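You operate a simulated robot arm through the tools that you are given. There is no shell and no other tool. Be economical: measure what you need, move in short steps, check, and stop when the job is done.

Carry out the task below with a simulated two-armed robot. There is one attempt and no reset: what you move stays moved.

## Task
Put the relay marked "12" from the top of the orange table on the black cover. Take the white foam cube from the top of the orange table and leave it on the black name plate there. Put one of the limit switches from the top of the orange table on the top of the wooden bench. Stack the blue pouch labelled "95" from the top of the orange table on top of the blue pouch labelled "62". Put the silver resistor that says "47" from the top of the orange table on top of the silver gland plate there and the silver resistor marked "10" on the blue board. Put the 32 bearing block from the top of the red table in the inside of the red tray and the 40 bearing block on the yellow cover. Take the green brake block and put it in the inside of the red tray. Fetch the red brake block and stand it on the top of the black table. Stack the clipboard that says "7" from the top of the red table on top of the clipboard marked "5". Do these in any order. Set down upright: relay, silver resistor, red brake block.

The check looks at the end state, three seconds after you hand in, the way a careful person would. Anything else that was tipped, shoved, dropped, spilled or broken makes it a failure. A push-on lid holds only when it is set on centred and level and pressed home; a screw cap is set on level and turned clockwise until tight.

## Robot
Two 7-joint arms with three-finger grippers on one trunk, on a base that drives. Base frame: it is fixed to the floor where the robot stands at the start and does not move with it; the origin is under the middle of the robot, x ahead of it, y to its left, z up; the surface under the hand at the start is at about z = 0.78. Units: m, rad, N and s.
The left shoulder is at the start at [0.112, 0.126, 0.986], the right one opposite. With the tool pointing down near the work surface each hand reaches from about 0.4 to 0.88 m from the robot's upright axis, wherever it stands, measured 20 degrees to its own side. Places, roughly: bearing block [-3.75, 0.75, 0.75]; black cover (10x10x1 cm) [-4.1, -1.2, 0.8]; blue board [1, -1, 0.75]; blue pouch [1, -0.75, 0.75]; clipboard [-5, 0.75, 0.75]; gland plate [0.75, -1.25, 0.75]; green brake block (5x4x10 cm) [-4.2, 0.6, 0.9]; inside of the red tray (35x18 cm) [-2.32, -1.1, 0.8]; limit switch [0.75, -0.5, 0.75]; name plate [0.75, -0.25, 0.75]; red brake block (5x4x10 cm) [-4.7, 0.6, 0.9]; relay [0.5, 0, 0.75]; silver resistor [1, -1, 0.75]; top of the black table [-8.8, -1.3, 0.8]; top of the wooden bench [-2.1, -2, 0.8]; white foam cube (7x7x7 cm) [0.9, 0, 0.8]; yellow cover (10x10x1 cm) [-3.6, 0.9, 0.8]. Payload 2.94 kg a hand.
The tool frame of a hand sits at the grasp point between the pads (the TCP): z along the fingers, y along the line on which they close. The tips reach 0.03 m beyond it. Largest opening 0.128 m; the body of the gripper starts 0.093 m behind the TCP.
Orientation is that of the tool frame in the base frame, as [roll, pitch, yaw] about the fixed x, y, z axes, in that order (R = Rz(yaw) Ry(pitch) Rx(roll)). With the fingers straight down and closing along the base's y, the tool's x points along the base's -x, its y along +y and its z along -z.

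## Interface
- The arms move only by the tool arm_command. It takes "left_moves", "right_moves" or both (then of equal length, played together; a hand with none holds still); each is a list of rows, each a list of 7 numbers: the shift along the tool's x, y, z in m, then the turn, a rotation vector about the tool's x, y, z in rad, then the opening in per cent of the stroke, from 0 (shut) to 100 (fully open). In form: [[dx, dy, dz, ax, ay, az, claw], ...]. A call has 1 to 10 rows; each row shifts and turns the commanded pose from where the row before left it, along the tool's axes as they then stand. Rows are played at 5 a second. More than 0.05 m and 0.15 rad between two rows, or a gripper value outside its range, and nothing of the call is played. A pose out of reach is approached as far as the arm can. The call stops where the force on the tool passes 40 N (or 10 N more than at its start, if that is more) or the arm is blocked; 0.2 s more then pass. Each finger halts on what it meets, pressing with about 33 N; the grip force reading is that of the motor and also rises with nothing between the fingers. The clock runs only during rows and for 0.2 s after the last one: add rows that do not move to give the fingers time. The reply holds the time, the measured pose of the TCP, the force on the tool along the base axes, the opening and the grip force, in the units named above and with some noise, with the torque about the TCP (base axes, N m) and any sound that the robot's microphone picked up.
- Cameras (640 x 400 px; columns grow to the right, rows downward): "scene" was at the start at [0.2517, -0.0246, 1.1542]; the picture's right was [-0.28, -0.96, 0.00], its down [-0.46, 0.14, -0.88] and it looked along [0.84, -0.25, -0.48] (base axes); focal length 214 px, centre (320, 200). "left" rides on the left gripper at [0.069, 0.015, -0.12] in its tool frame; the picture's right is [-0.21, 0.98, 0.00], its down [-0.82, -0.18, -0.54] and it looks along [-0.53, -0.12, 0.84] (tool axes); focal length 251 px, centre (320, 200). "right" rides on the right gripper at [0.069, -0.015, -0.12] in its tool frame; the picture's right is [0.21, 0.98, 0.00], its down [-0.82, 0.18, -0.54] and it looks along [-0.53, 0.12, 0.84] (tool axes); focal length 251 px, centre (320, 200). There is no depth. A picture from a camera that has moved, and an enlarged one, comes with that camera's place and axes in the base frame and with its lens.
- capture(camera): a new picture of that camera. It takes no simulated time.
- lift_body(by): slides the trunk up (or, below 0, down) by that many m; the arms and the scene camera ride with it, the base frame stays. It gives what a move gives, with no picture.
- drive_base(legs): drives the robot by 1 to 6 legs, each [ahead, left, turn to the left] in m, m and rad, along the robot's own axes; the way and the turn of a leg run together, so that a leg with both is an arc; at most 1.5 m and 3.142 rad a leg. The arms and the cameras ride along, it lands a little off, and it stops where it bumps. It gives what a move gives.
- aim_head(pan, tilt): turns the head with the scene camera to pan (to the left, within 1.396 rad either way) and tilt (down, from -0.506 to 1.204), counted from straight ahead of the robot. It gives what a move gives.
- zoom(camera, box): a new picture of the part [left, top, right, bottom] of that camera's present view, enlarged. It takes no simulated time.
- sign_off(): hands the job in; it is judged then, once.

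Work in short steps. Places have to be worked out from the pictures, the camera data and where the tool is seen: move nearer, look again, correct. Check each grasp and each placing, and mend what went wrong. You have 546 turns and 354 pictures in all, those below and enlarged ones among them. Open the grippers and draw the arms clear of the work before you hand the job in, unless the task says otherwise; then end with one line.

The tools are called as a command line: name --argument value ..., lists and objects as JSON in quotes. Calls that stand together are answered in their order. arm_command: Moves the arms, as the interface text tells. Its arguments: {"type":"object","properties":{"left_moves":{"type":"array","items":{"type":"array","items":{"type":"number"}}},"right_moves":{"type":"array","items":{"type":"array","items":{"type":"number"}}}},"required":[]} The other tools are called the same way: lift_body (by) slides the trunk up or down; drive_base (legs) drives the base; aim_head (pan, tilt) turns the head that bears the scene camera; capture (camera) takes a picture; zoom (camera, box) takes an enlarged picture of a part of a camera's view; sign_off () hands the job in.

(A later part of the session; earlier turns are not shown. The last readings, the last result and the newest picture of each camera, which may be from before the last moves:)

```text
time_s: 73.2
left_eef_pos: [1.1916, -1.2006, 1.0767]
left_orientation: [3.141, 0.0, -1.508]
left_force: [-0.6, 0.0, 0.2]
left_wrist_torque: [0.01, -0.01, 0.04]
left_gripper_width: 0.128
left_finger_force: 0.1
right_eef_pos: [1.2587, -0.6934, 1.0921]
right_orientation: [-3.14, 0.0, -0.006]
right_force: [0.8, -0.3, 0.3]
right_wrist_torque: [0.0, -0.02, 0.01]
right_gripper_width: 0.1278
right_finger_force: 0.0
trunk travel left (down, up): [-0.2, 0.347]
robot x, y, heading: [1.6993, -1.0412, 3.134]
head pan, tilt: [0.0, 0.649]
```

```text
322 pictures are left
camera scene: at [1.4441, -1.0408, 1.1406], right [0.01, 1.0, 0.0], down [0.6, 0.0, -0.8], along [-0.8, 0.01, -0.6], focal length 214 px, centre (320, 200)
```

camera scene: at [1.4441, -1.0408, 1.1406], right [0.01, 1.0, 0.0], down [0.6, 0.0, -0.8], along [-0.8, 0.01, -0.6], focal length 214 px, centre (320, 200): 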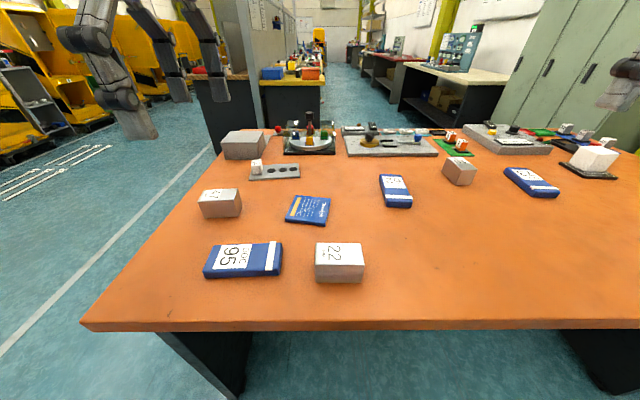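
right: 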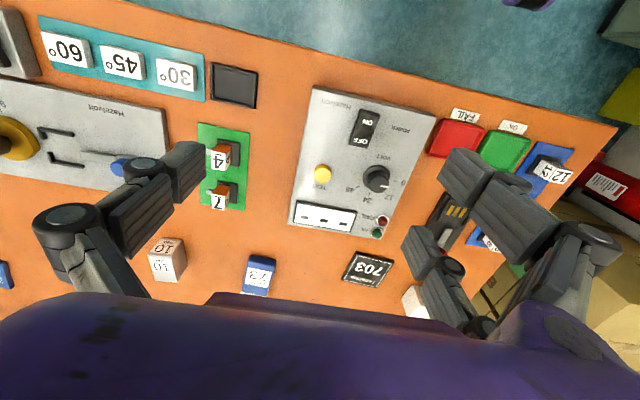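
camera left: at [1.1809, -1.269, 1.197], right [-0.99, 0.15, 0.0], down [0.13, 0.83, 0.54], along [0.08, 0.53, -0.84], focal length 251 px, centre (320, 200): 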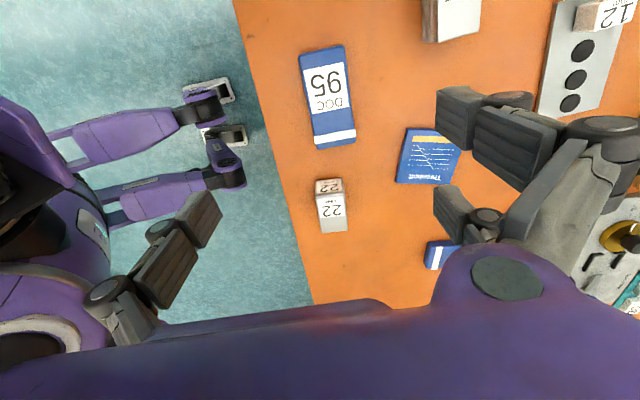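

The pouch is almost exactly under the TCP. I shift by about 1 cm, come down, and check before closing.

arm_command --left_moves '[[-0.006, 0.011, 0.04, 0, 0, 0, 100], [0, 0, 0.045, 0, 0, 0, 100], [0, 0, 0.045, 0, 0, 0, 100], [0, 0, 0.045, 0, 0, 0, 100], [0, 0, 0.045, 0, 0, 0, 100], [0, 0, 0, 0, 0, 0, 100]]'

capture --camera "left"

```text
time_s: 74.6
left_eef_pos: [1.1807, -1.193, 0.8548]
left_orientation: [-3.139, -0.001, -1.504]
left_force: [-0.2, 0.4, -0.5]
left_wrist_torque: [-0.03, 0.04, 0.0]
left_gripper_width: 0.1281
left_finger_force: 0.1
right_eef_pos: [1.259, -0.6929, 1.0928]
right_orientation: [-3.141, 0.0, -0.007]
right_force: [0.0, 0.0, -0.2]
right_wrist_torque: [-0.05, 0.05, 0.0]
right_gripper_width: 0.1279
right_finger_force: 0.1
trunk travel left (down, up): [-0.2, 0.347]
robot x, y, heading: [1.6987, -1.0435, 3.134]
head pan, tilt: [0.0, 0.649]
```

```text
321 pictures are left
camera left: at [1.17, -1.2631, 0.975], right [-0.99, 0.15, 0.0], down [0.13, 0.83, 0.54], along [0.08, 0.53, -0.84], focal length 251 px, centre (320, 200)
```

left: 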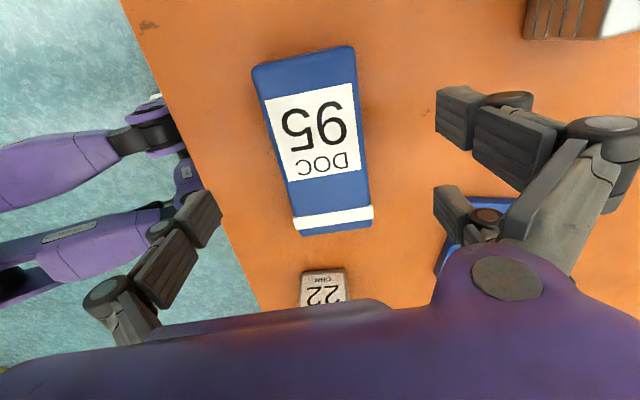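

Well centred. I descend to the table level and close on the pouch.

arm_command --left_moves '[[0, 0, 0.03, 0, 0, 0, 100], [0, 0, 0.011, 0, 0, 0, 100], [0, 0, 0, 0, 0, 0, 60], [0, 0, 0, 0, 0, 0, 40], [0, 0, 0, 0, 0, 0, 40], [0, 0, 0, 0, 0, 0, 40]]'

capture --camera "left"

zoom --camera "scene" --box '[340, 150, 440, 220]'

```text
time_s: 76.0
left_eef_pos: [1.1821, -1.1938, 0.8149]
left_orientation: [-3.14, 0.001, -1.504]
left_force: [0.7, 0.0, 1.3]
left_wrist_torque: [-0.03, -0.03, -0.05]
left_gripper_width: 0.0652
left_finger_force: 33.3
right_eef_pos: [1.2575, -0.6929, 1.0928]
right_orientation: [-3.141, 0.001, -0.007]
right_force: [-1.1, 0.6, 0.0]
right_wrist_torque: [0.02, 0.02, -0.01]
right_gripper_width: 0.1278
right_finger_force: 0.1
trunk travel left (down, up): [-0.2, 0.347]
robot x, y, heading: [1.7014, -1.0424, 3.136]
head pan, tilt: [0.0, 0.649]
```

```text
320 pictures are left
camera left: at [1.1702, -1.2634, 0.9352], right [-0.99, 0.15, 0.0], down [0.12, 0.83, 0.54], along [0.08, 0.53, -0.84], focal length 251 px, centre (320, 200)
```

left: 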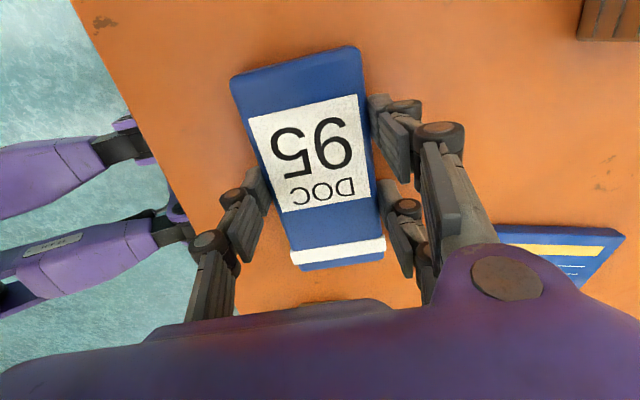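

```text
5.71 times, centred on (390, 185) of scene
camera zoom: at [1.444, -1.0408, 1.1406], right [0.01, 1.0, 0.0], down [0.6, 0.0, -0.8], along [-0.8, 0.01, -0.6], focal length 1226 px, centre (-80, 286)
```

zoom: 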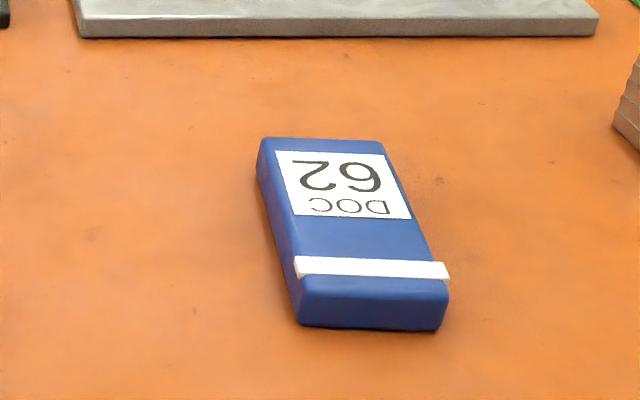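

Gripped at 65 mm. Pouch 62's top centre is near [0.929, -0.821] with its long axis along (1, -0.09). I lift, turn the hand back to match, and drive so that the target lies on the left hand's side.

arm_command --left_moves '[[0, 0, -0.045, 0, 0, 0, 40], [0, 0, -0.045, 0, 0, 0, 40], [0, 0, -0.045, 0, 0, 0, 40], [0, 0, -0.045, 0, 0, 0, 40], [0, 0, 0, 0, 0, 0, 40]]'

arm_command --left_moves '[[0, 0, 0, 0, 0, -0.141, 40], [0, 0, 0, 0, 0, -0.141, 40], [0, 0, 0, 0, 0, -0.141, 40], [0, 0, 0, 0, 0, -0.141, 40], [0, 0, 0, 0, 0, -0.141, 40], [0, 0, 0, 0, 0, -0.141, 40], [0, 0, 0, 0, 0, -0.141, 40], [0, 0, 0, 0, 0, -0.141, 40], [0, 0, 0, 0, 0, -0.141, 40], [0, 0, 0, 0, 0, -0.141, 40]]'

drive_base --legs '[[0.08, -0.47, 0]]'

capture --camera "scene"

```text
time_s: 77.2
left_eef_pos: [1.1777, -1.1923, 0.9972]
left_orientation: [-3.137, 0.001, -1.505]
left_force: [-0.6, 0.3, -0.6]
left_wrist_torque: [0.01, -0.03, 0.01]
left_gripper_width: 0.0653
left_finger_force: 33.1
right_eef_pos: [1.2578, -0.693, 1.0927]
right_orientation: [-3.139, 0.002, -0.007]
right_force: [0.3, -1.0, 0.2]
right_wrist_torque: [0.01, 0.01, -0.03]
right_gripper_width: 0.128
right_finger_force: 0.1
trunk travel left (down, up): [-0.2, 0.347]
robot x, y, heading: [1.7, -1.0437, 3.134]
head pan, tilt: [0.0, 0.649]
```

```text
time_s: 79.4
left_eef_pos: [1.1808, -1.1944, 0.9951]
left_orientation: [-3.141, -0.002, -0.092]
left_force: [0.2, -0.8, -1.1]
left_wrist_torque: [-0.01, 0.0, 0.02]
left_gripper_width: 0.0656
left_finger_force: 32.9
right_eef_pos: [1.2582, -0.6934, 1.0932]
right_orientation: [3.141, 0.001, -0.007]
right_force: [-0.6, 0.3, 0.0]
right_wrist_torque: [0.01, -0.01, 0.0]
right_gripper_width: 0.128
right_finger_force: 0.2
trunk travel left (down, up): [-0.2, 0.347]
robot x, y, heading: [1.6995, -1.0443, 3.137]
head pan, tilt: [0.0, 0.649]
```

```text
time_s: 84.1
left_eef_pos: [1.1056, -0.718, 0.996]
left_orientation: [3.14, -0.001, -0.108]
left_force: [-0.2, 0.4, -1.6]
left_wrist_torque: [-0.04, -0.01, -0.06]
left_gripper_width: 0.0651
left_finger_force: 33.2
right_eef_pos: [1.189, -0.2159, 1.0933]
right_orientation: [-3.141, 0.0, -0.021]
right_force: [0.3, 0.0, 0.5]
right_wrist_torque: [0.0, 0.01, -0.01]
right_gripper_width: 0.128
right_finger_force: 0.0
trunk travel left (down, up): [-0.2, 0.347]
robot x, y, heading: [1.6277, -0.571, 3.122]
head pan, tilt: [0.0, 0.649]
```

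```text
318 pictures are left
camera scene: at [1.3709, -0.5668, 1.1406], right [0.02, 1.0, 0.0], down [0.6, -0.01, -0.8], along [-0.8, 0.02, -0.6], focal length 214 px, centre (320, 200)
```

scene: 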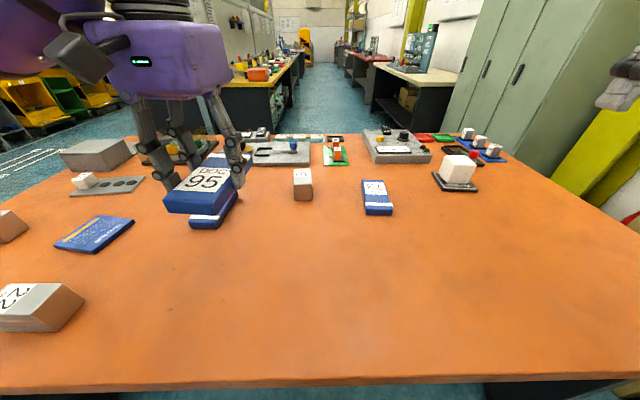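

I carry the pouch over pouch 62 and look with the wrist camera.

arm_command --left_moves '[[-0.035, 0.025, 0, 0, 0, 0, 40], [-0.035, 0.025, 0, 0, 0, 0, 40], [-0.035, 0.025, 0, 0, 0, 0, 40], [-0.035, 0.025, 0, 0, 0, 0, 40], [-0.025, 0.0215, 0.03, 0, 0, 0, 40], [0, 0, 0.03, 0, 0, 0, 40], [0, 0, 0, 0, 0, 0, 40]]'

capture --camera "left"

zoom --camera "scene" --box '[120, 120, 280, 240]'

```text
time_s: 85.7
left_eef_pos: [0.9268, -0.8198, 0.9356]
left_orientation: [-3.141, -0.002, -0.109]
left_force: [0.0, -0.5, -1.1]
left_wrist_torque: [-0.02, 0.01, 0.02]
left_gripper_width: 0.0652
left_finger_force: 32.6
right_eef_pos: [1.1903, -0.2164, 1.0924]
right_orientation: [3.14, 0.0, -0.02]
right_force: [-0.4, 0.2, 0.4]
right_wrist_torque: [-0.01, -0.03, 0.01]
right_gripper_width: 0.1282
right_finger_force: 0.1
trunk travel left (down, up): [-0.2, 0.347]
robot x, y, heading: [1.6263, -0.5744, 3.124]
head pan, tilt: [0.0, 0.649]
```

```text
317 pictures are left
camera left: at [0.9951, -0.8422, 1.0566], right [-0.32, -0.95, 0.0], down [-0.8, 0.27, 0.54], along [-0.51, 0.17, -0.84], focal length 251 px, centre (320, 200)
```

left: 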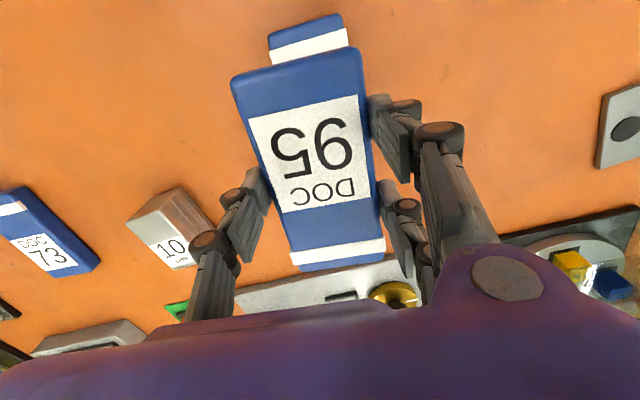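

```text
3.33 times, centred on (200, 180) of scene
camera zoom: at [1.371, -0.5669, 1.1406], right [0.02, 1.0, 0.0], down [0.6, -0.01, -0.8], along [-0.8, 0.02, -0.6], focal length 715 px, centre (720, 267)
```

zoom: 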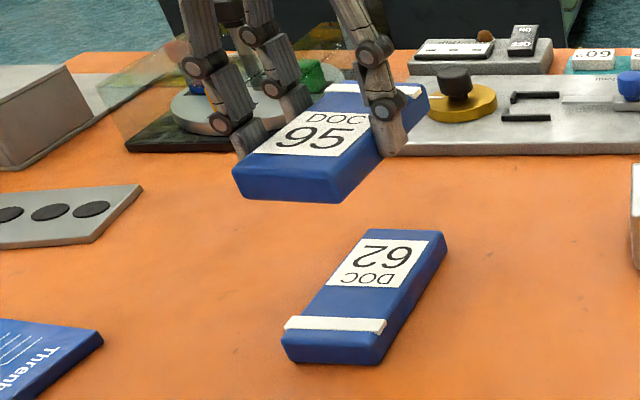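

The alignment looks right. I nudge about 4 mm and lower until contact.

arm_command --left_moves '[[0.003, 0.003, 0.03, 0, 0, -0.03, 40], [0, 0, 0.03, 0, 0, 0, 40], [0, 0, 0.02, 0, 0, 0, 40], [0, 0, 0.008, 0, 0, 0, 40], [0, 0, 0.005, 0, 0, 0, 40], [0, 0, 0, 0, 0, 0, 40]]'

zoom --camera "scene" --box '[120, 120, 280, 240]'

```text
time_s: 87.1
left_eef_pos: [0.9317, -0.824, 0.8428]
left_orientation: [3.141, -0.001, -0.079]
left_force: [-0.7, 0.5, -1.5]
left_wrist_torque: [0.01, -0.01, 0.01]
left_gripper_width: 0.0651
left_finger_force: 32.4
right_eef_pos: [1.1903, -0.2152, 1.0927]
right_orientation: [-3.142, 0.0, -0.021]
right_force: [-0.7, -0.1, 0.2]
right_wrist_torque: [0.03, 0.04, 0.02]
right_gripper_width: 0.1281
right_finger_force: 0.1
trunk travel left (down, up): [-0.2, 0.347]
robot x, y, heading: [1.6234, -0.5714, 3.116]
head pan, tilt: [0.0, 0.649]
```

```text
3.33 times, centred on (200, 180) of scene
camera zoom: at [1.371, -0.5669, 1.1406], right [0.02, 1.0, 0.0], down [0.6, -0.01, -0.8], along [-0.8, 0.02, -0.6], focal length 715 px, centre (720, 267)
```

zoom: 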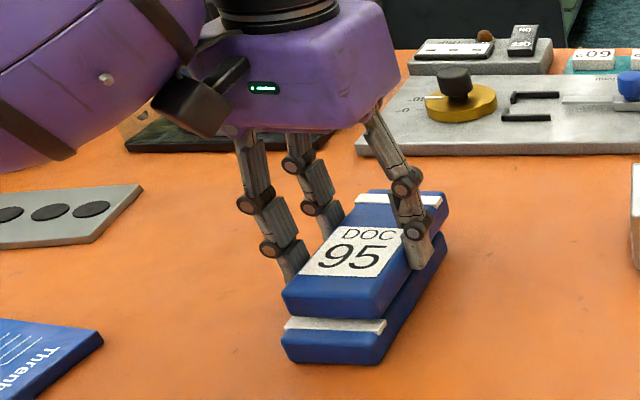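

Nicely aligned and almost touching. I go down a few millimetres more until contact, then release and retreat.

arm_command --left_moves '[[0, 0, 0.003, 0, 0, 0, 40], [0, 0, 0.003, 0, 0, 0, 40], [0, 0, 0, 0, 0, 0, 40]]'

```text
time_s: 87.9
left_eef_pos: [0.932, -0.8235, 0.8386]
left_orientation: [-3.141, 0.0, -0.079]
left_force: [-2.6, -1.1, 9.5]
left_wrist_torque: [0.12, -0.21, 0.02]
left_gripper_width: 0.065
left_finger_force: 33.4
right_eef_pos: [1.1894, -0.216, 1.0932]
right_orientation: [3.141, 0.003, -0.021]
right_force: [1.3, 0.8, 0.2]
right_wrist_torque: [-0.01, -0.04, 0.01]
right_gripper_width: 0.1279
right_finger_force: 0.0
trunk travel left (down, up): [-0.2, 0.347]
robot x, y, heading: [1.6262, -0.5739, 3.123]
head pan, tilt: [0.0, 0.649]
```

Contact at 9.5 N. I release and withdraw.

arm_command --left_moves '[[0, 0, -0.001, 0, 0, 0, 52], [0, 0, 0, 0, 0, 0, 65], [0, 0, 0, 0, 0, 0, 75], [0, 0, -0.03, 0, 0, 0, 80], [0, 0, -0.045, 0, 0, 0, 80], [0, 0, -0.045, 0, 0, 0, 100], [0, 0, -0.045, 0, 0, 0, 100]]'

zoom --camera "scene" --box '[120, 120, 280, 240]'

capture --camera "left"

```text
time_s: 89.5
left_eef_pos: [0.9343, -0.8235, 1.0035]
left_orientation: [3.14, -0.003, -0.078]
left_force: [0.7, -0.1, 0.0]
left_wrist_torque: [0.0, 0.02, -0.02]
left_gripper_width: 0.1283
left_finger_force: 0.1
right_eef_pos: [1.1905, -0.2151, 1.0933]
right_orientation: [3.141, 0.002, -0.02]
right_force: [0.1, 0.5, 0.0]
right_wrist_torque: [0.0, 0.05, 0.03]
right_gripper_width: 0.1281
right_finger_force: 0.0
trunk travel left (down, up): [-0.2, 0.347]
robot x, y, heading: [1.6235, -0.5726, 3.118]
head pan, tilt: [0.0, 0.649]
```

```text
3.33 times, centred on (200, 180) of scene
camera zoom: at [1.3719, -0.5662, 1.1408], right [0.02, 1.0, 0.0], down [0.6, -0.01, -0.8], along [-0.8, 0.02, -0.6], focal length 715 px, centre (720, 267)
```

zoom: 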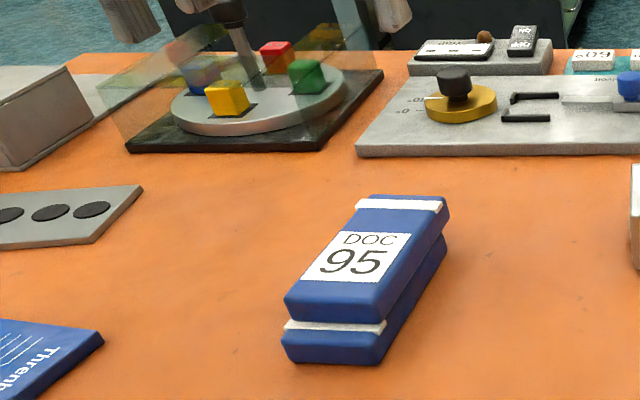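

```text
313 pictures are left
camera left: at [1.0016, -0.8432, 1.1242], right [-0.29, -0.96, 0.0], down [-0.81, 0.24, 0.54], along [-0.52, 0.16, -0.84], focal length 251 px, centre (320, 200)
```

left: 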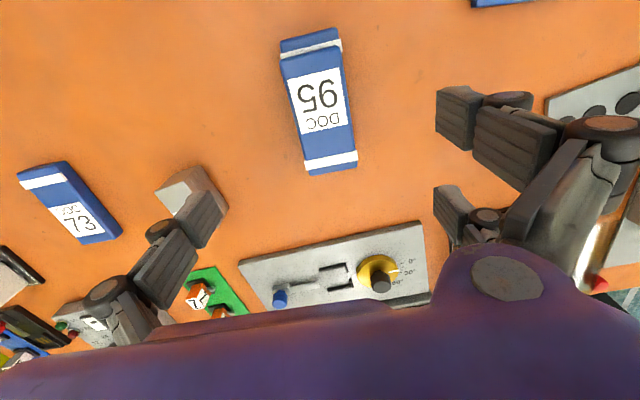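

The stack is good. Next is resistor 10 near [0.855, -0.598]. I pull the left hand back and shift the base +y so that the resistor lies on the left hand's side.

arm_command --left_moves '[[0.04, 0, -0.02, 0, 0, 0.02, 100], [0.04, 0, -0.01, 0, 0, 0, 100], [0.04, 0, 0, 0, 0, 0, 100], [0.0, 0, 0, 0, 0, 0, 100]]'

drive_base --legs '[[0.03, -0.2, 0.02]]'

capture --camera "scene"

capture --camera "left"

```text
time_s: 90.5
left_eef_pos: [1.0492, -0.831, 1.0295]
left_orientation: [3.14, -0.003, -0.097]
left_force: [-0.3, 0.2, -0.2]
left_wrist_torque: [-0.02, -0.02, 0.02]
left_gripper_width: 0.1283
left_finger_force: 0.1
right_eef_pos: [1.1898, -0.215, 1.0937]
right_orientation: [3.141, -0.001, -0.02]
right_force: [-0.1, 0.5, -0.7]
right_wrist_torque: [-0.01, -0.02, -0.02]
right_gripper_width: 0.128
right_finger_force: 0.1
trunk travel left (down, up): [-0.2, 0.347]
robot x, y, heading: [1.6267, -0.5758, 3.123]
head pan, tilt: [0.0, 0.649]
```

```text
time_s: 92.8
left_eef_pos: [1.0266, -0.6416, 1.0301]
left_orientation: [3.141, -0.001, -0.082]
left_force: [0.0, 0.2, -0.4]
left_wrist_torque: [-0.04, 0.0, 0.02]
left_gripper_width: 0.1279
left_finger_force: 0.0
right_eef_pos: [1.1568, -0.0226, 1.092]
right_orientation: [3.141, -0.001, -0.003]
right_force: [-0.5, -0.2, 0.5]
right_wrist_torque: [0.0, -0.01, -0.01]
right_gripper_width: 0.1278
right_finger_force: 0.1
trunk travel left (down, up): [-0.2, 0.347]
robot x, y, heading: [1.5985, -0.369, 3.139]
head pan, tilt: [0.0, 0.649]
```

```text
312 pictures are left
camera scene: at [1.3433, -0.3701, 1.1406], right [0.0, 1.0, 0.0], down [0.6, 0.0, -0.8], along [-0.8, 0.0, -0.6], focal length 214 px, centre (320, 200)
```

scene: 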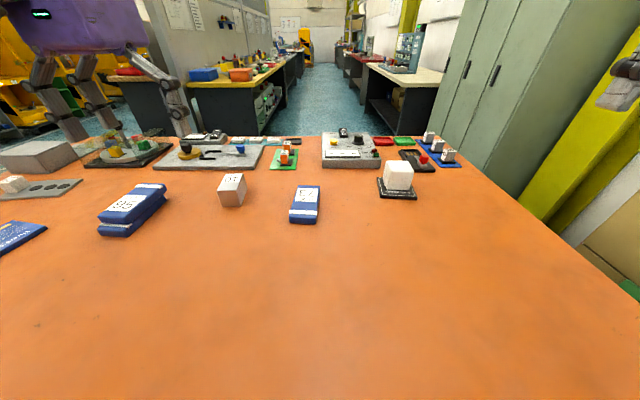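

```text
311 pictures are left
camera left: at [1.0935, -0.6612, 1.1515], right [-0.29, -0.96, 0.0], down [-0.81, 0.25, 0.54], along [-0.52, 0.16, -0.84], focal length 251 px, centre (320, 200)
```

left: 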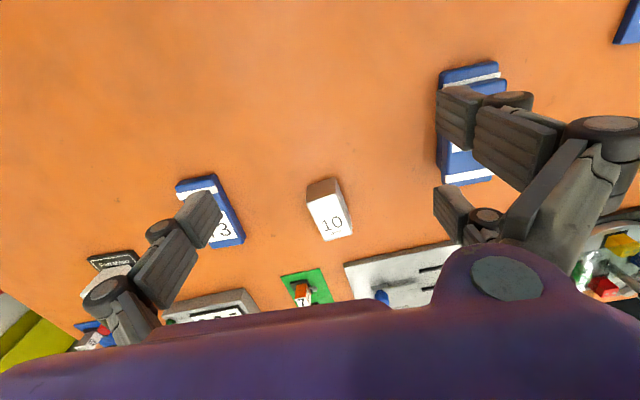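

Resistor 10 is at about [0.857, -0.602]. I bring the left hand above it and look closely.

arm_command --left_moves '[[-0.045, -0.007, 0.015, 0, 0, 0, 100], [-0.045, -0.008, 0.015, 0, 0, 0, 100], [-0.045, -0.008, 0.015, 0, 0, 0, 100], [-0.0225, 0, 0.035, 0, 0, 0, 100], [0.0, 0, 0, 0, 0, 0, 100]]'

capture --camera "left"

zoom --camera "scene" --box '[190, 150, 290, 220]'

```text
time_s: 94.0
left_eef_pos: [0.8734, -0.6063, 0.9515]
left_orientation: [3.141, -0.002, -0.081]
left_force: [0.7, 0.2, 0.0]
left_wrist_torque: [0.0, -0.01, 0.03]
left_gripper_width: 0.1277
left_finger_force: 0.0
right_eef_pos: [1.1569, -0.0227, 1.0924]
right_orientation: [3.141, 0.002, -0.003]
right_force: [-0.7, -1.2, -1.2]
right_wrist_torque: [0.0, 0.04, -0.02]
right_gripper_width: 0.1281
right_finger_force: 0.1
trunk travel left (down, up): [-0.2, 0.347]
robot x, y, heading: [1.5966, -0.3705, 3.143]
head pan, tilt: [0.0, 0.649]
```

```text
310 pictures are left
camera left: at [0.9415, -0.6265, 1.072], right [-0.29, -0.96, 0.0], down [-0.8, 0.25, 0.54], along [-0.52, 0.16, -0.84], focal length 251 px, centre (320, 200)
```

left: 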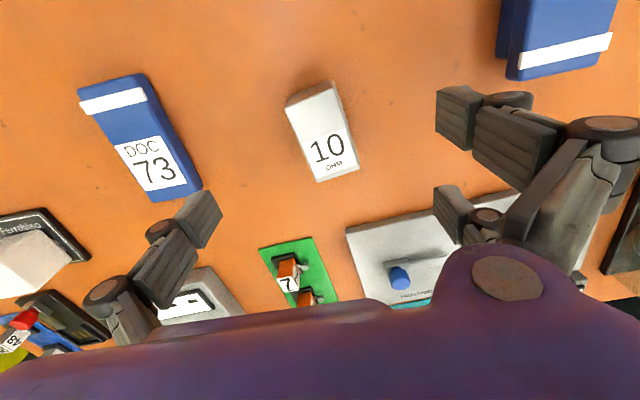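

```text
5.71 times, centred on (240, 185) of scene
camera zoom: at [1.344, -0.3701, 1.1408], right [0.0, 1.0, 0.0], down [0.6, 0.0, -0.8], along [-0.8, 0.0, -0.6], focal length 1226 px, centre (777, 286)
```

zoom: 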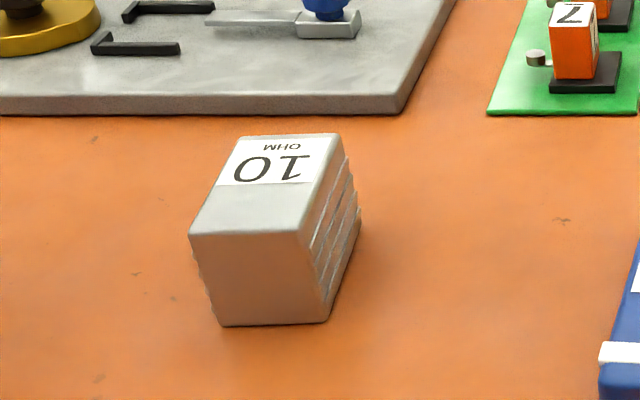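

Centre ≈ [0.855, -0.61] with a slight yaw. I rotate a little, shift, descend, and grip.

arm_command --left_moves '[[0, 0, 0, 0, 0, -0.14, 100], [-0.017, 0.003, 0.04, 0, 0, 0, 100], [0, 0, 0.045, 0, 0, 0, 100], [0.0, 0, 0.045, 0, 0, 0, 100], [0, 0, 0.006, 0, 0, 0, 100], [0, 0, 0, 0, 0, 0, 60], [0, 0, 0, 0, 0, 0, 30], [0, 0, 0, 0, 0, 0, 30], [0, 0, 0, 0, 0, 0, 30]]'

capture --camera "left"

zoom --camera "scene" --box '[170, 120, 290, 220]'

```text
time_s: 96.0
left_eef_pos: [0.8557, -0.6075, 0.8132]
left_orientation: [3.141, -0.002, 0.058]
left_force: [0.7, 0.4, -0.2]
left_wrist_torque: [0.08, 0.04, -0.01]
left_gripper_width: 0.0496
left_finger_force: 33.0
right_eef_pos: [1.1568, -0.0221, 1.0932]
right_orientation: [-3.141, 0.0, -0.003]
right_force: [-0.6, 0.0, -0.1]
right_wrist_torque: [0.01, 0.0, -0.01]
right_gripper_width: 0.128
right_finger_force: 0.0
trunk travel left (down, up): [-0.2, 0.347]
robot x, y, heading: [1.5957, -0.3733, 3.143]
head pan, tilt: [0.0, 0.649]
```

```text
308 pictures are left
camera left: at [0.9254, -0.6187, 0.9337], right [-0.16, -0.99, 0.0], down [-0.83, 0.13, 0.54], along [-0.53, 0.08, -0.84], focal length 251 px, centre (320, 200)
```

left: 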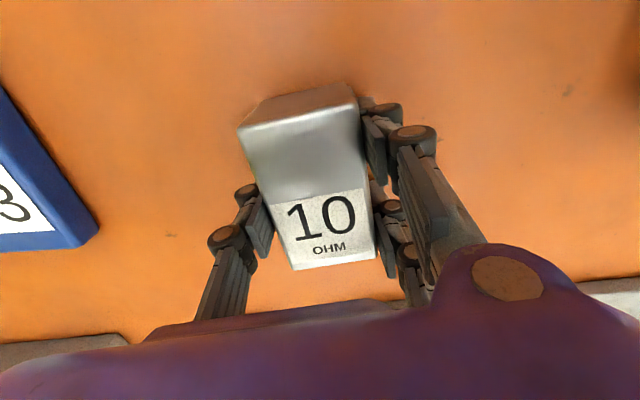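

```text
4.00 times, centred on (230, 170) of scene
camera zoom: at [1.3434, -0.3703, 1.1406], right [0.0, 1.0, 0.0], down [0.6, 0.0, -0.8], along [-0.8, 0.0, -0.6], focal length 858 px, centre (680, 320)
```

zoom: 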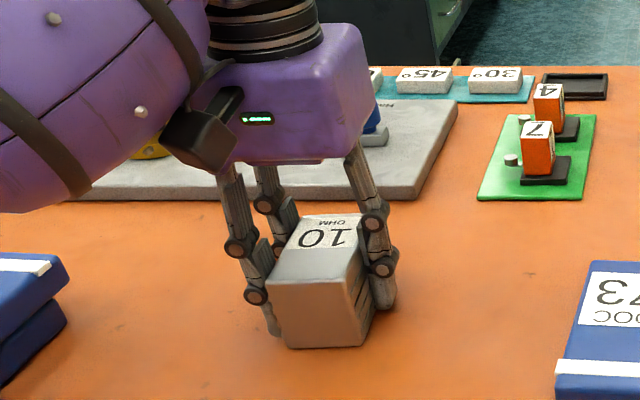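

Gripped at 50 mm. I lift it and drive 0.43 m towards the blue board.

arm_command --left_moves '[[0, 0, -0.045, 0, 0, 0, 30], [0, 0, -0.045, 0, 0, 0, 30], [0, 0, -0.045, 0, 0, 0, 30], [0.04, 0, -0.02, 0, 0, 0, 30], [0.04, 0, 0, 0, 0, 0, 30], [0.0, 0, 0, 0, 0, 0, 30]]'

drive_base --legs '[[-0.04, 0.43, 0]]'

capture --camera "scene"

capture --camera "left"

```text
time_s: 97.5
left_eef_pos: [0.9354, -0.6043, 0.9705]
left_orientation: [3.141, -0.004, 0.059]
left_force: [-0.4, 0.2, -3.1]
left_wrist_torque: [0.0, -0.02, -0.02]
left_gripper_width: 0.0497
left_finger_force: 33.3
right_eef_pos: [1.156, -0.0226, 1.0928]
right_orientation: [-3.142, 0.0, -0.003]
right_force: [0.3, -0.1, 0.5]
right_wrist_torque: [0.0, -0.02, -0.02]
right_gripper_width: 0.128
right_finger_force: 0.0
trunk travel left (down, up): [-0.2, 0.347]
robot x, y, heading: [1.5966, -0.3748, 3.139]
head pan, tilt: [0.0, 0.649]
```

```text
time_s: 101.8
left_eef_pos: [0.9698, -1.0352, 0.9702]
left_orientation: [3.141, -0.002, 0.054]
left_force: [-0.3, -0.2, -2.9]
left_wrist_torque: [0.02, -0.05, 0.0]
left_gripper_width: 0.0495
left_finger_force: 32.8
right_eef_pos: [1.1948, -0.456, 1.0928]
right_orientation: [-3.141, -0.001, -0.01]
right_force: [-0.3, 0.7, 0.3]
right_wrist_torque: [0.03, -0.04, 0.02]
right_gripper_width: 0.1281
right_finger_force: 0.1
trunk travel left (down, up): [-0.2, 0.347]
robot x, y, heading: [1.6337, -0.8068, 3.141]
head pan, tilt: [0.0, 0.649]
```

```text
306 pictures are left
camera scene: at [1.3792, -0.8038, 1.1405], right [0.01, 1.0, 0.0], down [0.6, -0.01, -0.8], along [-0.8, 0.01, -0.6], focal length 214 px, centre (320, 200)
```

scene: 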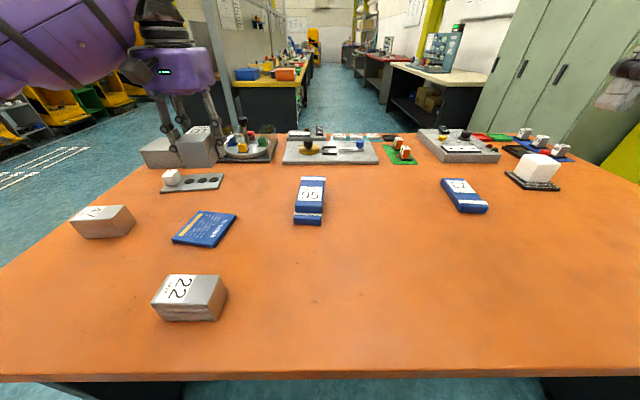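

```text
305 pictures are left
camera left: at [1.0392, -1.0465, 1.092], right [-0.16, -0.99, 0.0], down [-0.83, 0.14, 0.54], along [-0.53, 0.09, -0.84], focal length 251 px, centre (320, 200)
```

left: 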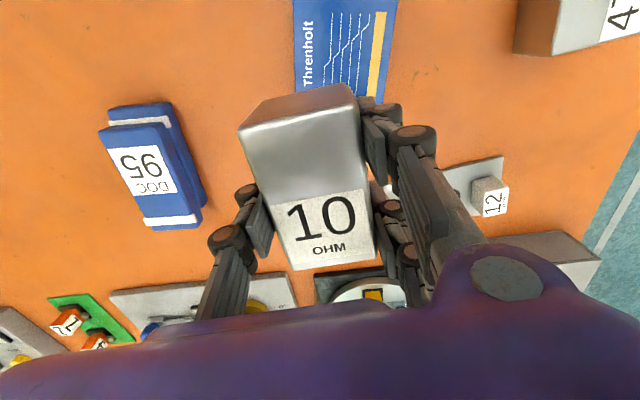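

The board centre is near [1.02, -1.067], turned by about -0.15. I rotate to match it and move over.

arm_command --left_moves '[[0, 0, 0, 0, 0, 0.1, 30], [0, 0, 0, 0, 0, 0.1, 30], [0.027, 0.012, 0.03, 0, 0, 0, 30], [0.027, 0.012, 0.03, 0, 0, 0, 30], [0.0, 0, 0.03, 0, 0, 0, 30], [0.0, 0, 0, 0, 0, 0, 30]]'

zoom --camera "scene" --box '[140, 160, 280, 270]'

capture --camera "left"

```text
time_s: 103.2
left_eef_pos: [1.0219, -1.0657, 0.8835]
left_orientation: [3.141, -0.002, -0.147]
left_force: [0.2, 0.2, -2.9]
left_wrist_torque: [0.01, 0.02, 0.05]
left_gripper_width: 0.0495
left_finger_force: 32.9
right_eef_pos: [1.1932, -0.455, 1.0943]
right_orientation: [3.141, -0.001, -0.007]
right_force: [0.0, -1.0, -0.5]
right_wrist_torque: [0.0, 0.01, 0.0]
right_gripper_width: 0.1279
right_finger_force: 0.2
trunk travel left (down, up): [-0.2, 0.347]
robot x, y, heading: [1.6344, -0.8072, 3.135]
head pan, tilt: [0.0, 0.649]
```

```text
3.64 times, centred on (210, 215) of scene
camera zoom: at [1.3797, -0.8037, 1.1407], right [0.01, 1.0, 0.0], down [0.6, -0.01, -0.8], along [-0.8, 0.01, -0.6], focal length 780 px, centre (720, 146)
```

zoom: 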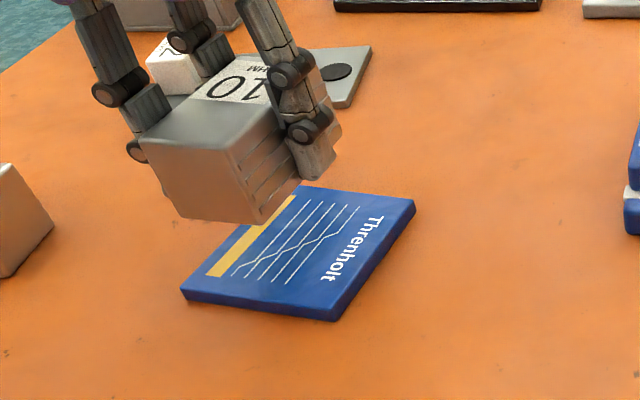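

```text
303 pictures are left
camera left: at [1.088, -1.0904, 1.0037], right [-0.36, -0.93, 0.0], down [-0.79, 0.3, 0.54], along [-0.5, 0.19, -0.84], focal length 251 px, centre (320, 200)
```

left: 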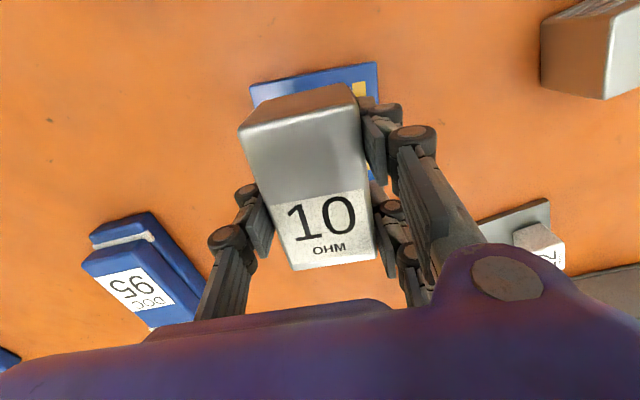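

The hand is right above the board. I lower to contact.

arm_command --left_moves '[[0.0, 0.003, 0.03, 0, 0, 0, 30], [0.0, 0, 0.022, 0, 0, 0, 30], [0.0, 0, 0.004, 0, 0, 0, 30], [0.0, 0, 0.004, 0, 0, 0, 30], [0.0, 0, 0, 0, 0, 0, 30]]'

zoom --camera "scene" --box '[140, 160, 280, 270]'

```text
time_s: 104.4
left_eef_pos: [1.0197, -1.0679, 0.8249]
left_orientation: [-3.141, 0.005, -0.148]
left_force: [0.6, 0.3, 22.8]
left_wrist_torque: [-0.01, -0.57, -0.03]
left_gripper_width: 0.0497
left_finger_force: 33.1
right_eef_pos: [1.1968, -0.4545, 1.0942]
right_orientation: [3.14, 0.002, -0.007]
right_force: [0.0, -0.1, -0.1]
right_wrist_torque: [0.02, -0.03, 0.03]
right_gripper_width: 0.1279
right_finger_force: 0.0
trunk travel left (down, up): [-0.2, 0.347]
robot x, y, heading: [1.6385, -0.8044, 3.133]
head pan, tilt: [0.0, 0.649]
```

```text
3.64 times, centred on (210, 215) of scene
camera zoom: at [1.3812, -0.8029, 1.1412], right [0.01, 1.0, 0.0], down [0.6, -0.01, -0.8], along [-0.8, 0.01, -0.6], focal length 780 px, centre (720, 146)
```

zoom: 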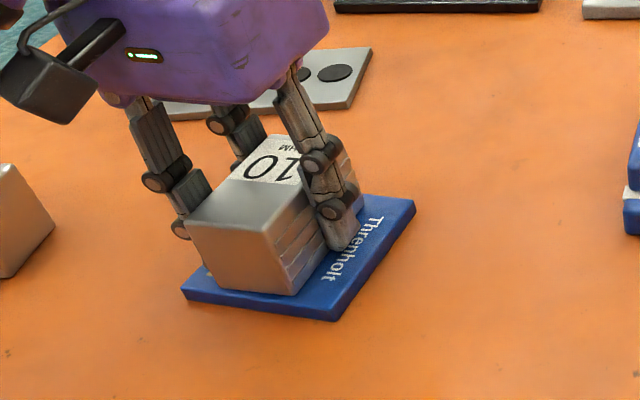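

Contact made, centred on the board. I ease off, release, and rise.

arm_command --left_moves '[[0.0, 0, -0.002, 0, 0, 0, 30], [0.0, 0, 0, 0, 0, 0, 45], [0.0, 0, 0, 0, 0, 0, 65], [0.0, 0, 0, 0, 0, 0, 70], [0.0, 0, -0.03, 0, 0, 0, 70], [0.0, 0, -0.045, 0, 0, 0, 80], [0.0, 0, -0.045, 0, 0, 0, 100], [0.0, 0, -0.045, 0, 0, 0, 100]]'

capture --camera "left"

zoom --camera "scene" --box '[50, 150, 270, 290]'

```text
time_s: 106.2
left_eef_pos: [1.0212, -1.066, 0.9926]
left_orientation: [3.14, -0.003, -0.146]
left_force: [0.6, -0.6, -0.6]
left_wrist_torque: [-0.06, 0.01, 0.03]
left_gripper_width: 0.1281
left_finger_force: 0.0
right_eef_pos: [1.1955, -0.454, 1.0925]
right_orientation: [3.141, 0.003, -0.01]
right_force: [-0.1, -0.8, -0.1]
right_wrist_torque: [-0.04, 0.03, 0.0]
right_gripper_width: 0.1283
right_finger_force: 0.1
trunk travel left (down, up): [-0.2, 0.347]
robot x, y, heading: [1.6353, -0.8097, 3.132]
head pan, tilt: [0.0, 0.649]
```

```text
301 pictures are left
camera left: at [1.0859, -1.0904, 1.1127], right [-0.36, -0.93, 0.0], down [-0.79, 0.3, 0.54], along [-0.5, 0.19, -0.84], focal length 251 px, centre (320, 200)
```

left: 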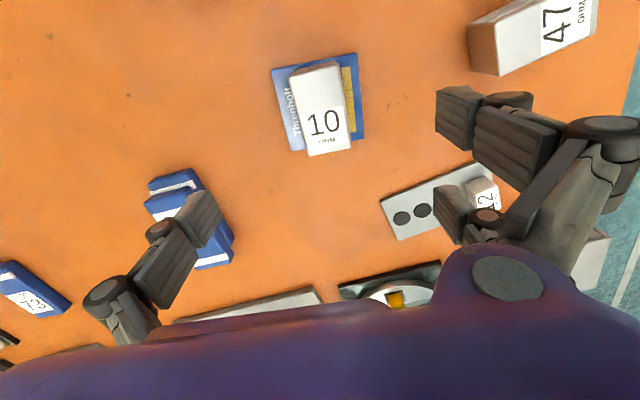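

```text
2.86 times, centred on (160, 220) of scene
camera zoom: at [1.3803, -0.8031, 1.1408], right [0.01, 1.0, 0.0], down [0.6, -0.01, -0.8], along [-0.8, 0.01, -0.6], focal length 613 px, centre (777, 143)
```

zoom: 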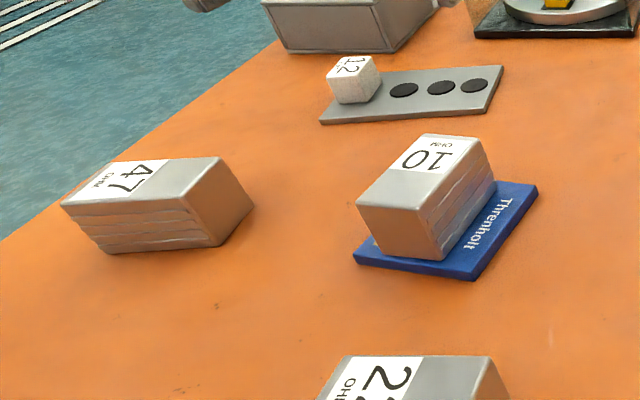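

Resistor 10 is on the board. Next is resistor 47 at about [1.008, -1.292], long axis along y: I turn the hand about 1.33 rad and bring the base into place.

arm_command --left_moves '[[0, 0, -0.02, 0, 0, 0.148, 100], [0, 0, 0, 0, 0, 0.148, 100], [0, 0, 0, 0, 0, 0.148, 100], [0, 0, 0, 0, 0, 0.148, 100], [0, 0, 0, 0, 0, 0.148, 100], [0, 0, 0, 0, 0, 0.148, 100], [0, 0, 0, 0, 0, 0.148, 100], [0, 0, 0, 0, 0, 0.148, 100], [0, 0, 0, 0, 0, 0.148, 100], [0, 0, 0, 0, 0, 0, 100]]'

drive_base --legs '[[0.04, 0.18, 0]]'

capture --camera "left"

capture --camera "scene"

```text
time_s: 108.4
left_eef_pos: [1.0201, -1.0691, 1.0086]
left_orientation: [-3.139, 0.0, -1.48]
left_force: [0.0, -0.5, 0.2]
left_wrist_torque: [-0.01, -0.01, -0.02]
left_gripper_width: 0.1281
left_finger_force: 0.0
right_eef_pos: [1.1945, -0.4549, 1.0924]
right_orientation: [-3.141, 0.001, -0.008]
right_force: [0.8, 0.3, -0.3]
right_wrist_torque: [0.01, 0.01, -0.04]
right_gripper_width: 0.1279
right_finger_force: 0.1
trunk travel left (down, up): [-0.2, 0.347]
robot x, y, heading: [1.6353, -0.8069, 3.131]
head pan, tilt: [0.0, 0.649]
```

```text
time_s: 110.6
left_eef_pos: [0.9765, -1.2516, 1.0102]
left_orientation: [-3.141, 0.0, -1.48]
left_force: [-0.1, -0.1, 0.9]
left_wrist_torque: [0.01, 0.02, 0.0]
left_gripper_width: 0.1281
left_finger_force: 0.0
right_eef_pos: [1.1525, -0.6378, 1.0932]
right_orientation: [-3.141, -0.002, -0.01]
right_force: [0.2, -0.4, 0.3]
right_wrist_torque: [0.03, -0.01, 0.01]
right_gripper_width: 0.1279
right_finger_force: 0.0
trunk travel left (down, up): [-0.2, 0.347]
robot x, y, heading: [1.5954, -0.9851, 3.134]
head pan, tilt: [0.0, 0.649]
```

```text
299 pictures are left
camera left: at [0.9673, -1.3213, 1.1296], right [-0.99, 0.12, 0.0], down [0.1, 0.83, 0.54], along [0.07, 0.54, -0.84], focal length 251 px, centre (320, 200)
```

left: 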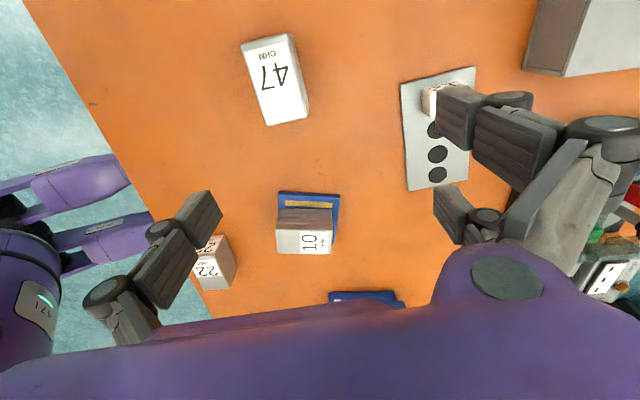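

```text
298 pictures are left
camera scene: at [1.3365, -0.9861, 1.1406], right [0.01, 1.0, 0.0], down [0.6, -0.01, -0.8], along [-0.8, 0.01, -0.6], focal length 214 px, centre (320, 200)
```

scene: 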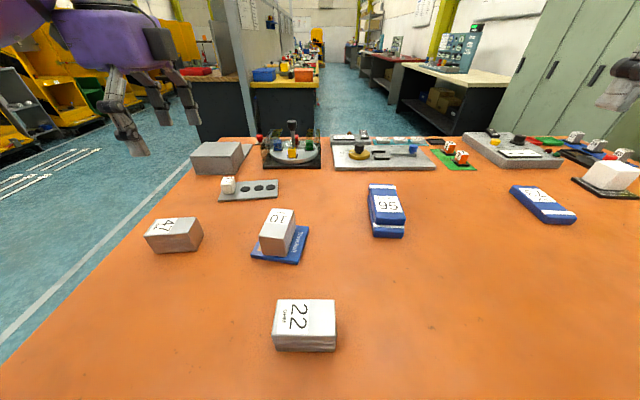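

Resistor 47 is around [1.015, -1.29]. I move over it and come down partway.

arm_command --left_moves '[[0.02, -0.0175, 0.03, 0, 0, 0, 100], [0.021, -0.0175, 0.03, 0, 0, 0, 100], [0, 0, 0.03, 0, 0, 0, 100], [0, 0, 0, 0, 0, 0, 100]]'

capture --camera "left"

```text
time_s: 111.6
left_eef_pos: [1.0162, -1.2902, 0.9189]
left_orientation: [-3.14, 0.0, -1.48]
left_force: [0.9, 0.5, 0.3]
left_wrist_torque: [0.03, 0.02, 0.01]
left_gripper_width: 0.1278
left_finger_force: 0.1
right_eef_pos: [1.1532, -0.6372, 1.0933]
right_orientation: [-3.14, 0.001, -0.011]
right_force: [0.1, 0.1, -0.1]
right_wrist_torque: [0.01, 0.01, 0.02]
right_gripper_width: 0.1277
right_finger_force: 0.1
trunk travel left (down, up): [-0.2, 0.347]
robot x, y, heading: [1.5919, -0.9919, 3.13]
head pan, tilt: [0.0, 0.649]
```

```text
297 pictures are left
camera left: at [1.0069, -1.3595, 1.0397], right [-0.99, 0.13, 0.0], down [0.1, 0.83, 0.54], along [0.07, 0.54, -0.84], focal length 251 px, centre (320, 200)
```

left: 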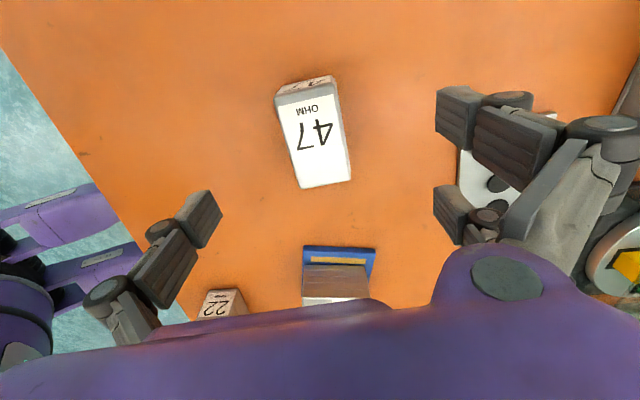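

Dead centre. I descend and grip.

arm_command --left_moves '[[0, 0, 0.045, 0, 0, 0, 100], [0, 0, 0.045, 0, 0, 0, 100], [0, 0, 0.015, 0, 0, 0, 100], [0, 0, 0, 0, 0, 0, 60], [0, 0, 0, 0, 0, 0, 30], [0, 0, 0, 0, 0, 0, 30], [0, 0, 0, 0, 0, 0, 30]]'

zoom --camera "scene" --box '[120, 130, 320, 280]'

```text
time_s: 113.2
left_eef_pos: [1.0171, -1.2882, 0.8122]
left_orientation: [-3.139, 0.001, -1.48]
left_force: [-0.5, 1.3, -0.4]
left_wrist_torque: [0.06, -0.04, 0.04]
left_gripper_width: 0.0494
left_finger_force: 32.9
right_eef_pos: [1.1514, -0.6373, 1.0925]
right_orientation: [-3.14, 0.0, -0.01]
right_force: [1.1, -0.3, -0.5]
right_wrist_torque: [0.05, -0.02, -0.03]
right_gripper_width: 0.128
right_finger_force: 0.0
trunk travel left (down, up): [-0.2, 0.347]
robot x, y, heading: [1.589, -0.9886, 3.132]
head pan, tilt: [0.0, 0.649]
```

```text
2.67 times, centred on (220, 205) of scene
camera zoom: at [1.3365, -0.9858, 1.1406], right [0.01, 1.0, 0.0], down [0.6, -0.01, -0.8], along [-0.8, 0.01, -0.6], focal length 572 px, centre (587, 187)
```

zoom: 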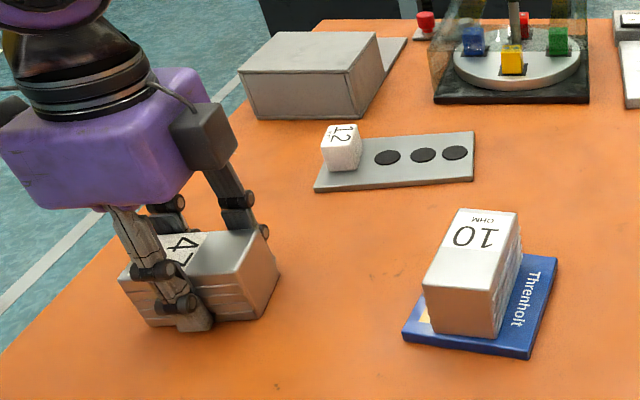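

Gripped. The plate's free area left of the "12" cube centres near [0.812, -1.158]. I lift and carry the resistor there, then look.

arm_command --left_moves '[[0, 0, -0.045, 0, 0, 0, 30], [0, 0, -0.045, 0, 0, 0, 30], [0, 0, -0.03, 0, 0, 0, 30], [-0.03, 0.038, 0, 0, 0, 0, 30], [-0.03, 0.038, 0, 0, 0, 0, 30], [-0.03, 0.038, 0, 0, 0, 0, 30], [-0.03, 0.038, 0, 0, 0, 0, 30], [-0.028, 0.04, 0, 0, 0, 0, 30], [0, 0, 0, 0, 0, 0, 30]]'

capture --camera "left"

zoom --camera "scene" --box '[160, 110, 320, 230]'

```text
time_s: 115.2
left_eef_pos: [0.8116, -1.1591, 0.9381]
left_orientation: [-3.14, 0.0, -1.481]
left_force: [-0.4, -0.6, -3.9]
left_wrist_torque: [0.03, 0.02, 0.01]
left_gripper_width: 0.0495
left_finger_force: 32.9
right_eef_pos: [1.152, -0.6383, 1.0929]
right_orientation: [-3.139, 0.003, -0.01]
right_force: [-1.0, -0.3, -0.4]
right_wrist_torque: [0.02, 0.03, 0.01]
right_gripper_width: 0.128
right_finger_force: 0.1
trunk travel left (down, up): [-0.2, 0.347]
robot x, y, heading: [1.5914, -0.9878, 3.127]
head pan, tilt: [0.0, 0.649]
```

```text
295 pictures are left
camera left: at [0.8026, -1.2284, 1.0579], right [-0.99, 0.12, 0.0], down [0.1, 0.83, 0.54], along [0.07, 0.54, -0.84], focal length 251 px, centre (320, 200)
```

left: 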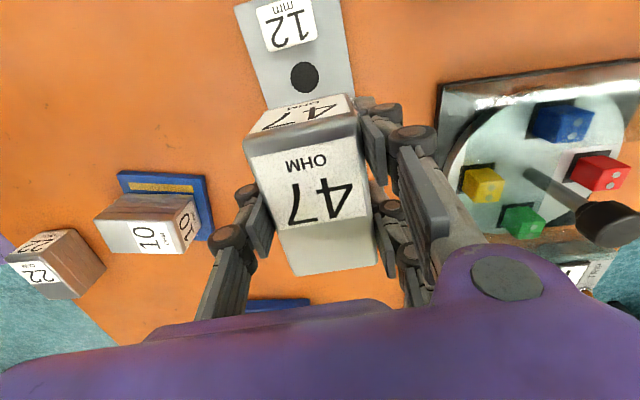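

```text
3.33 times, centred on (240, 170) of scene
camera zoom: at [1.3369, -0.987, 1.1407], right [0.01, 1.0, 0.0], down [0.6, 0.0, -0.8], along [-0.8, 0.01, -0.6], focal length 715 px, centre (587, 300)
```

zoom: 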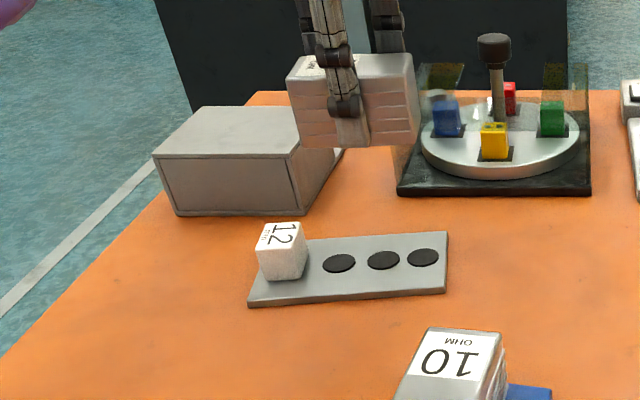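

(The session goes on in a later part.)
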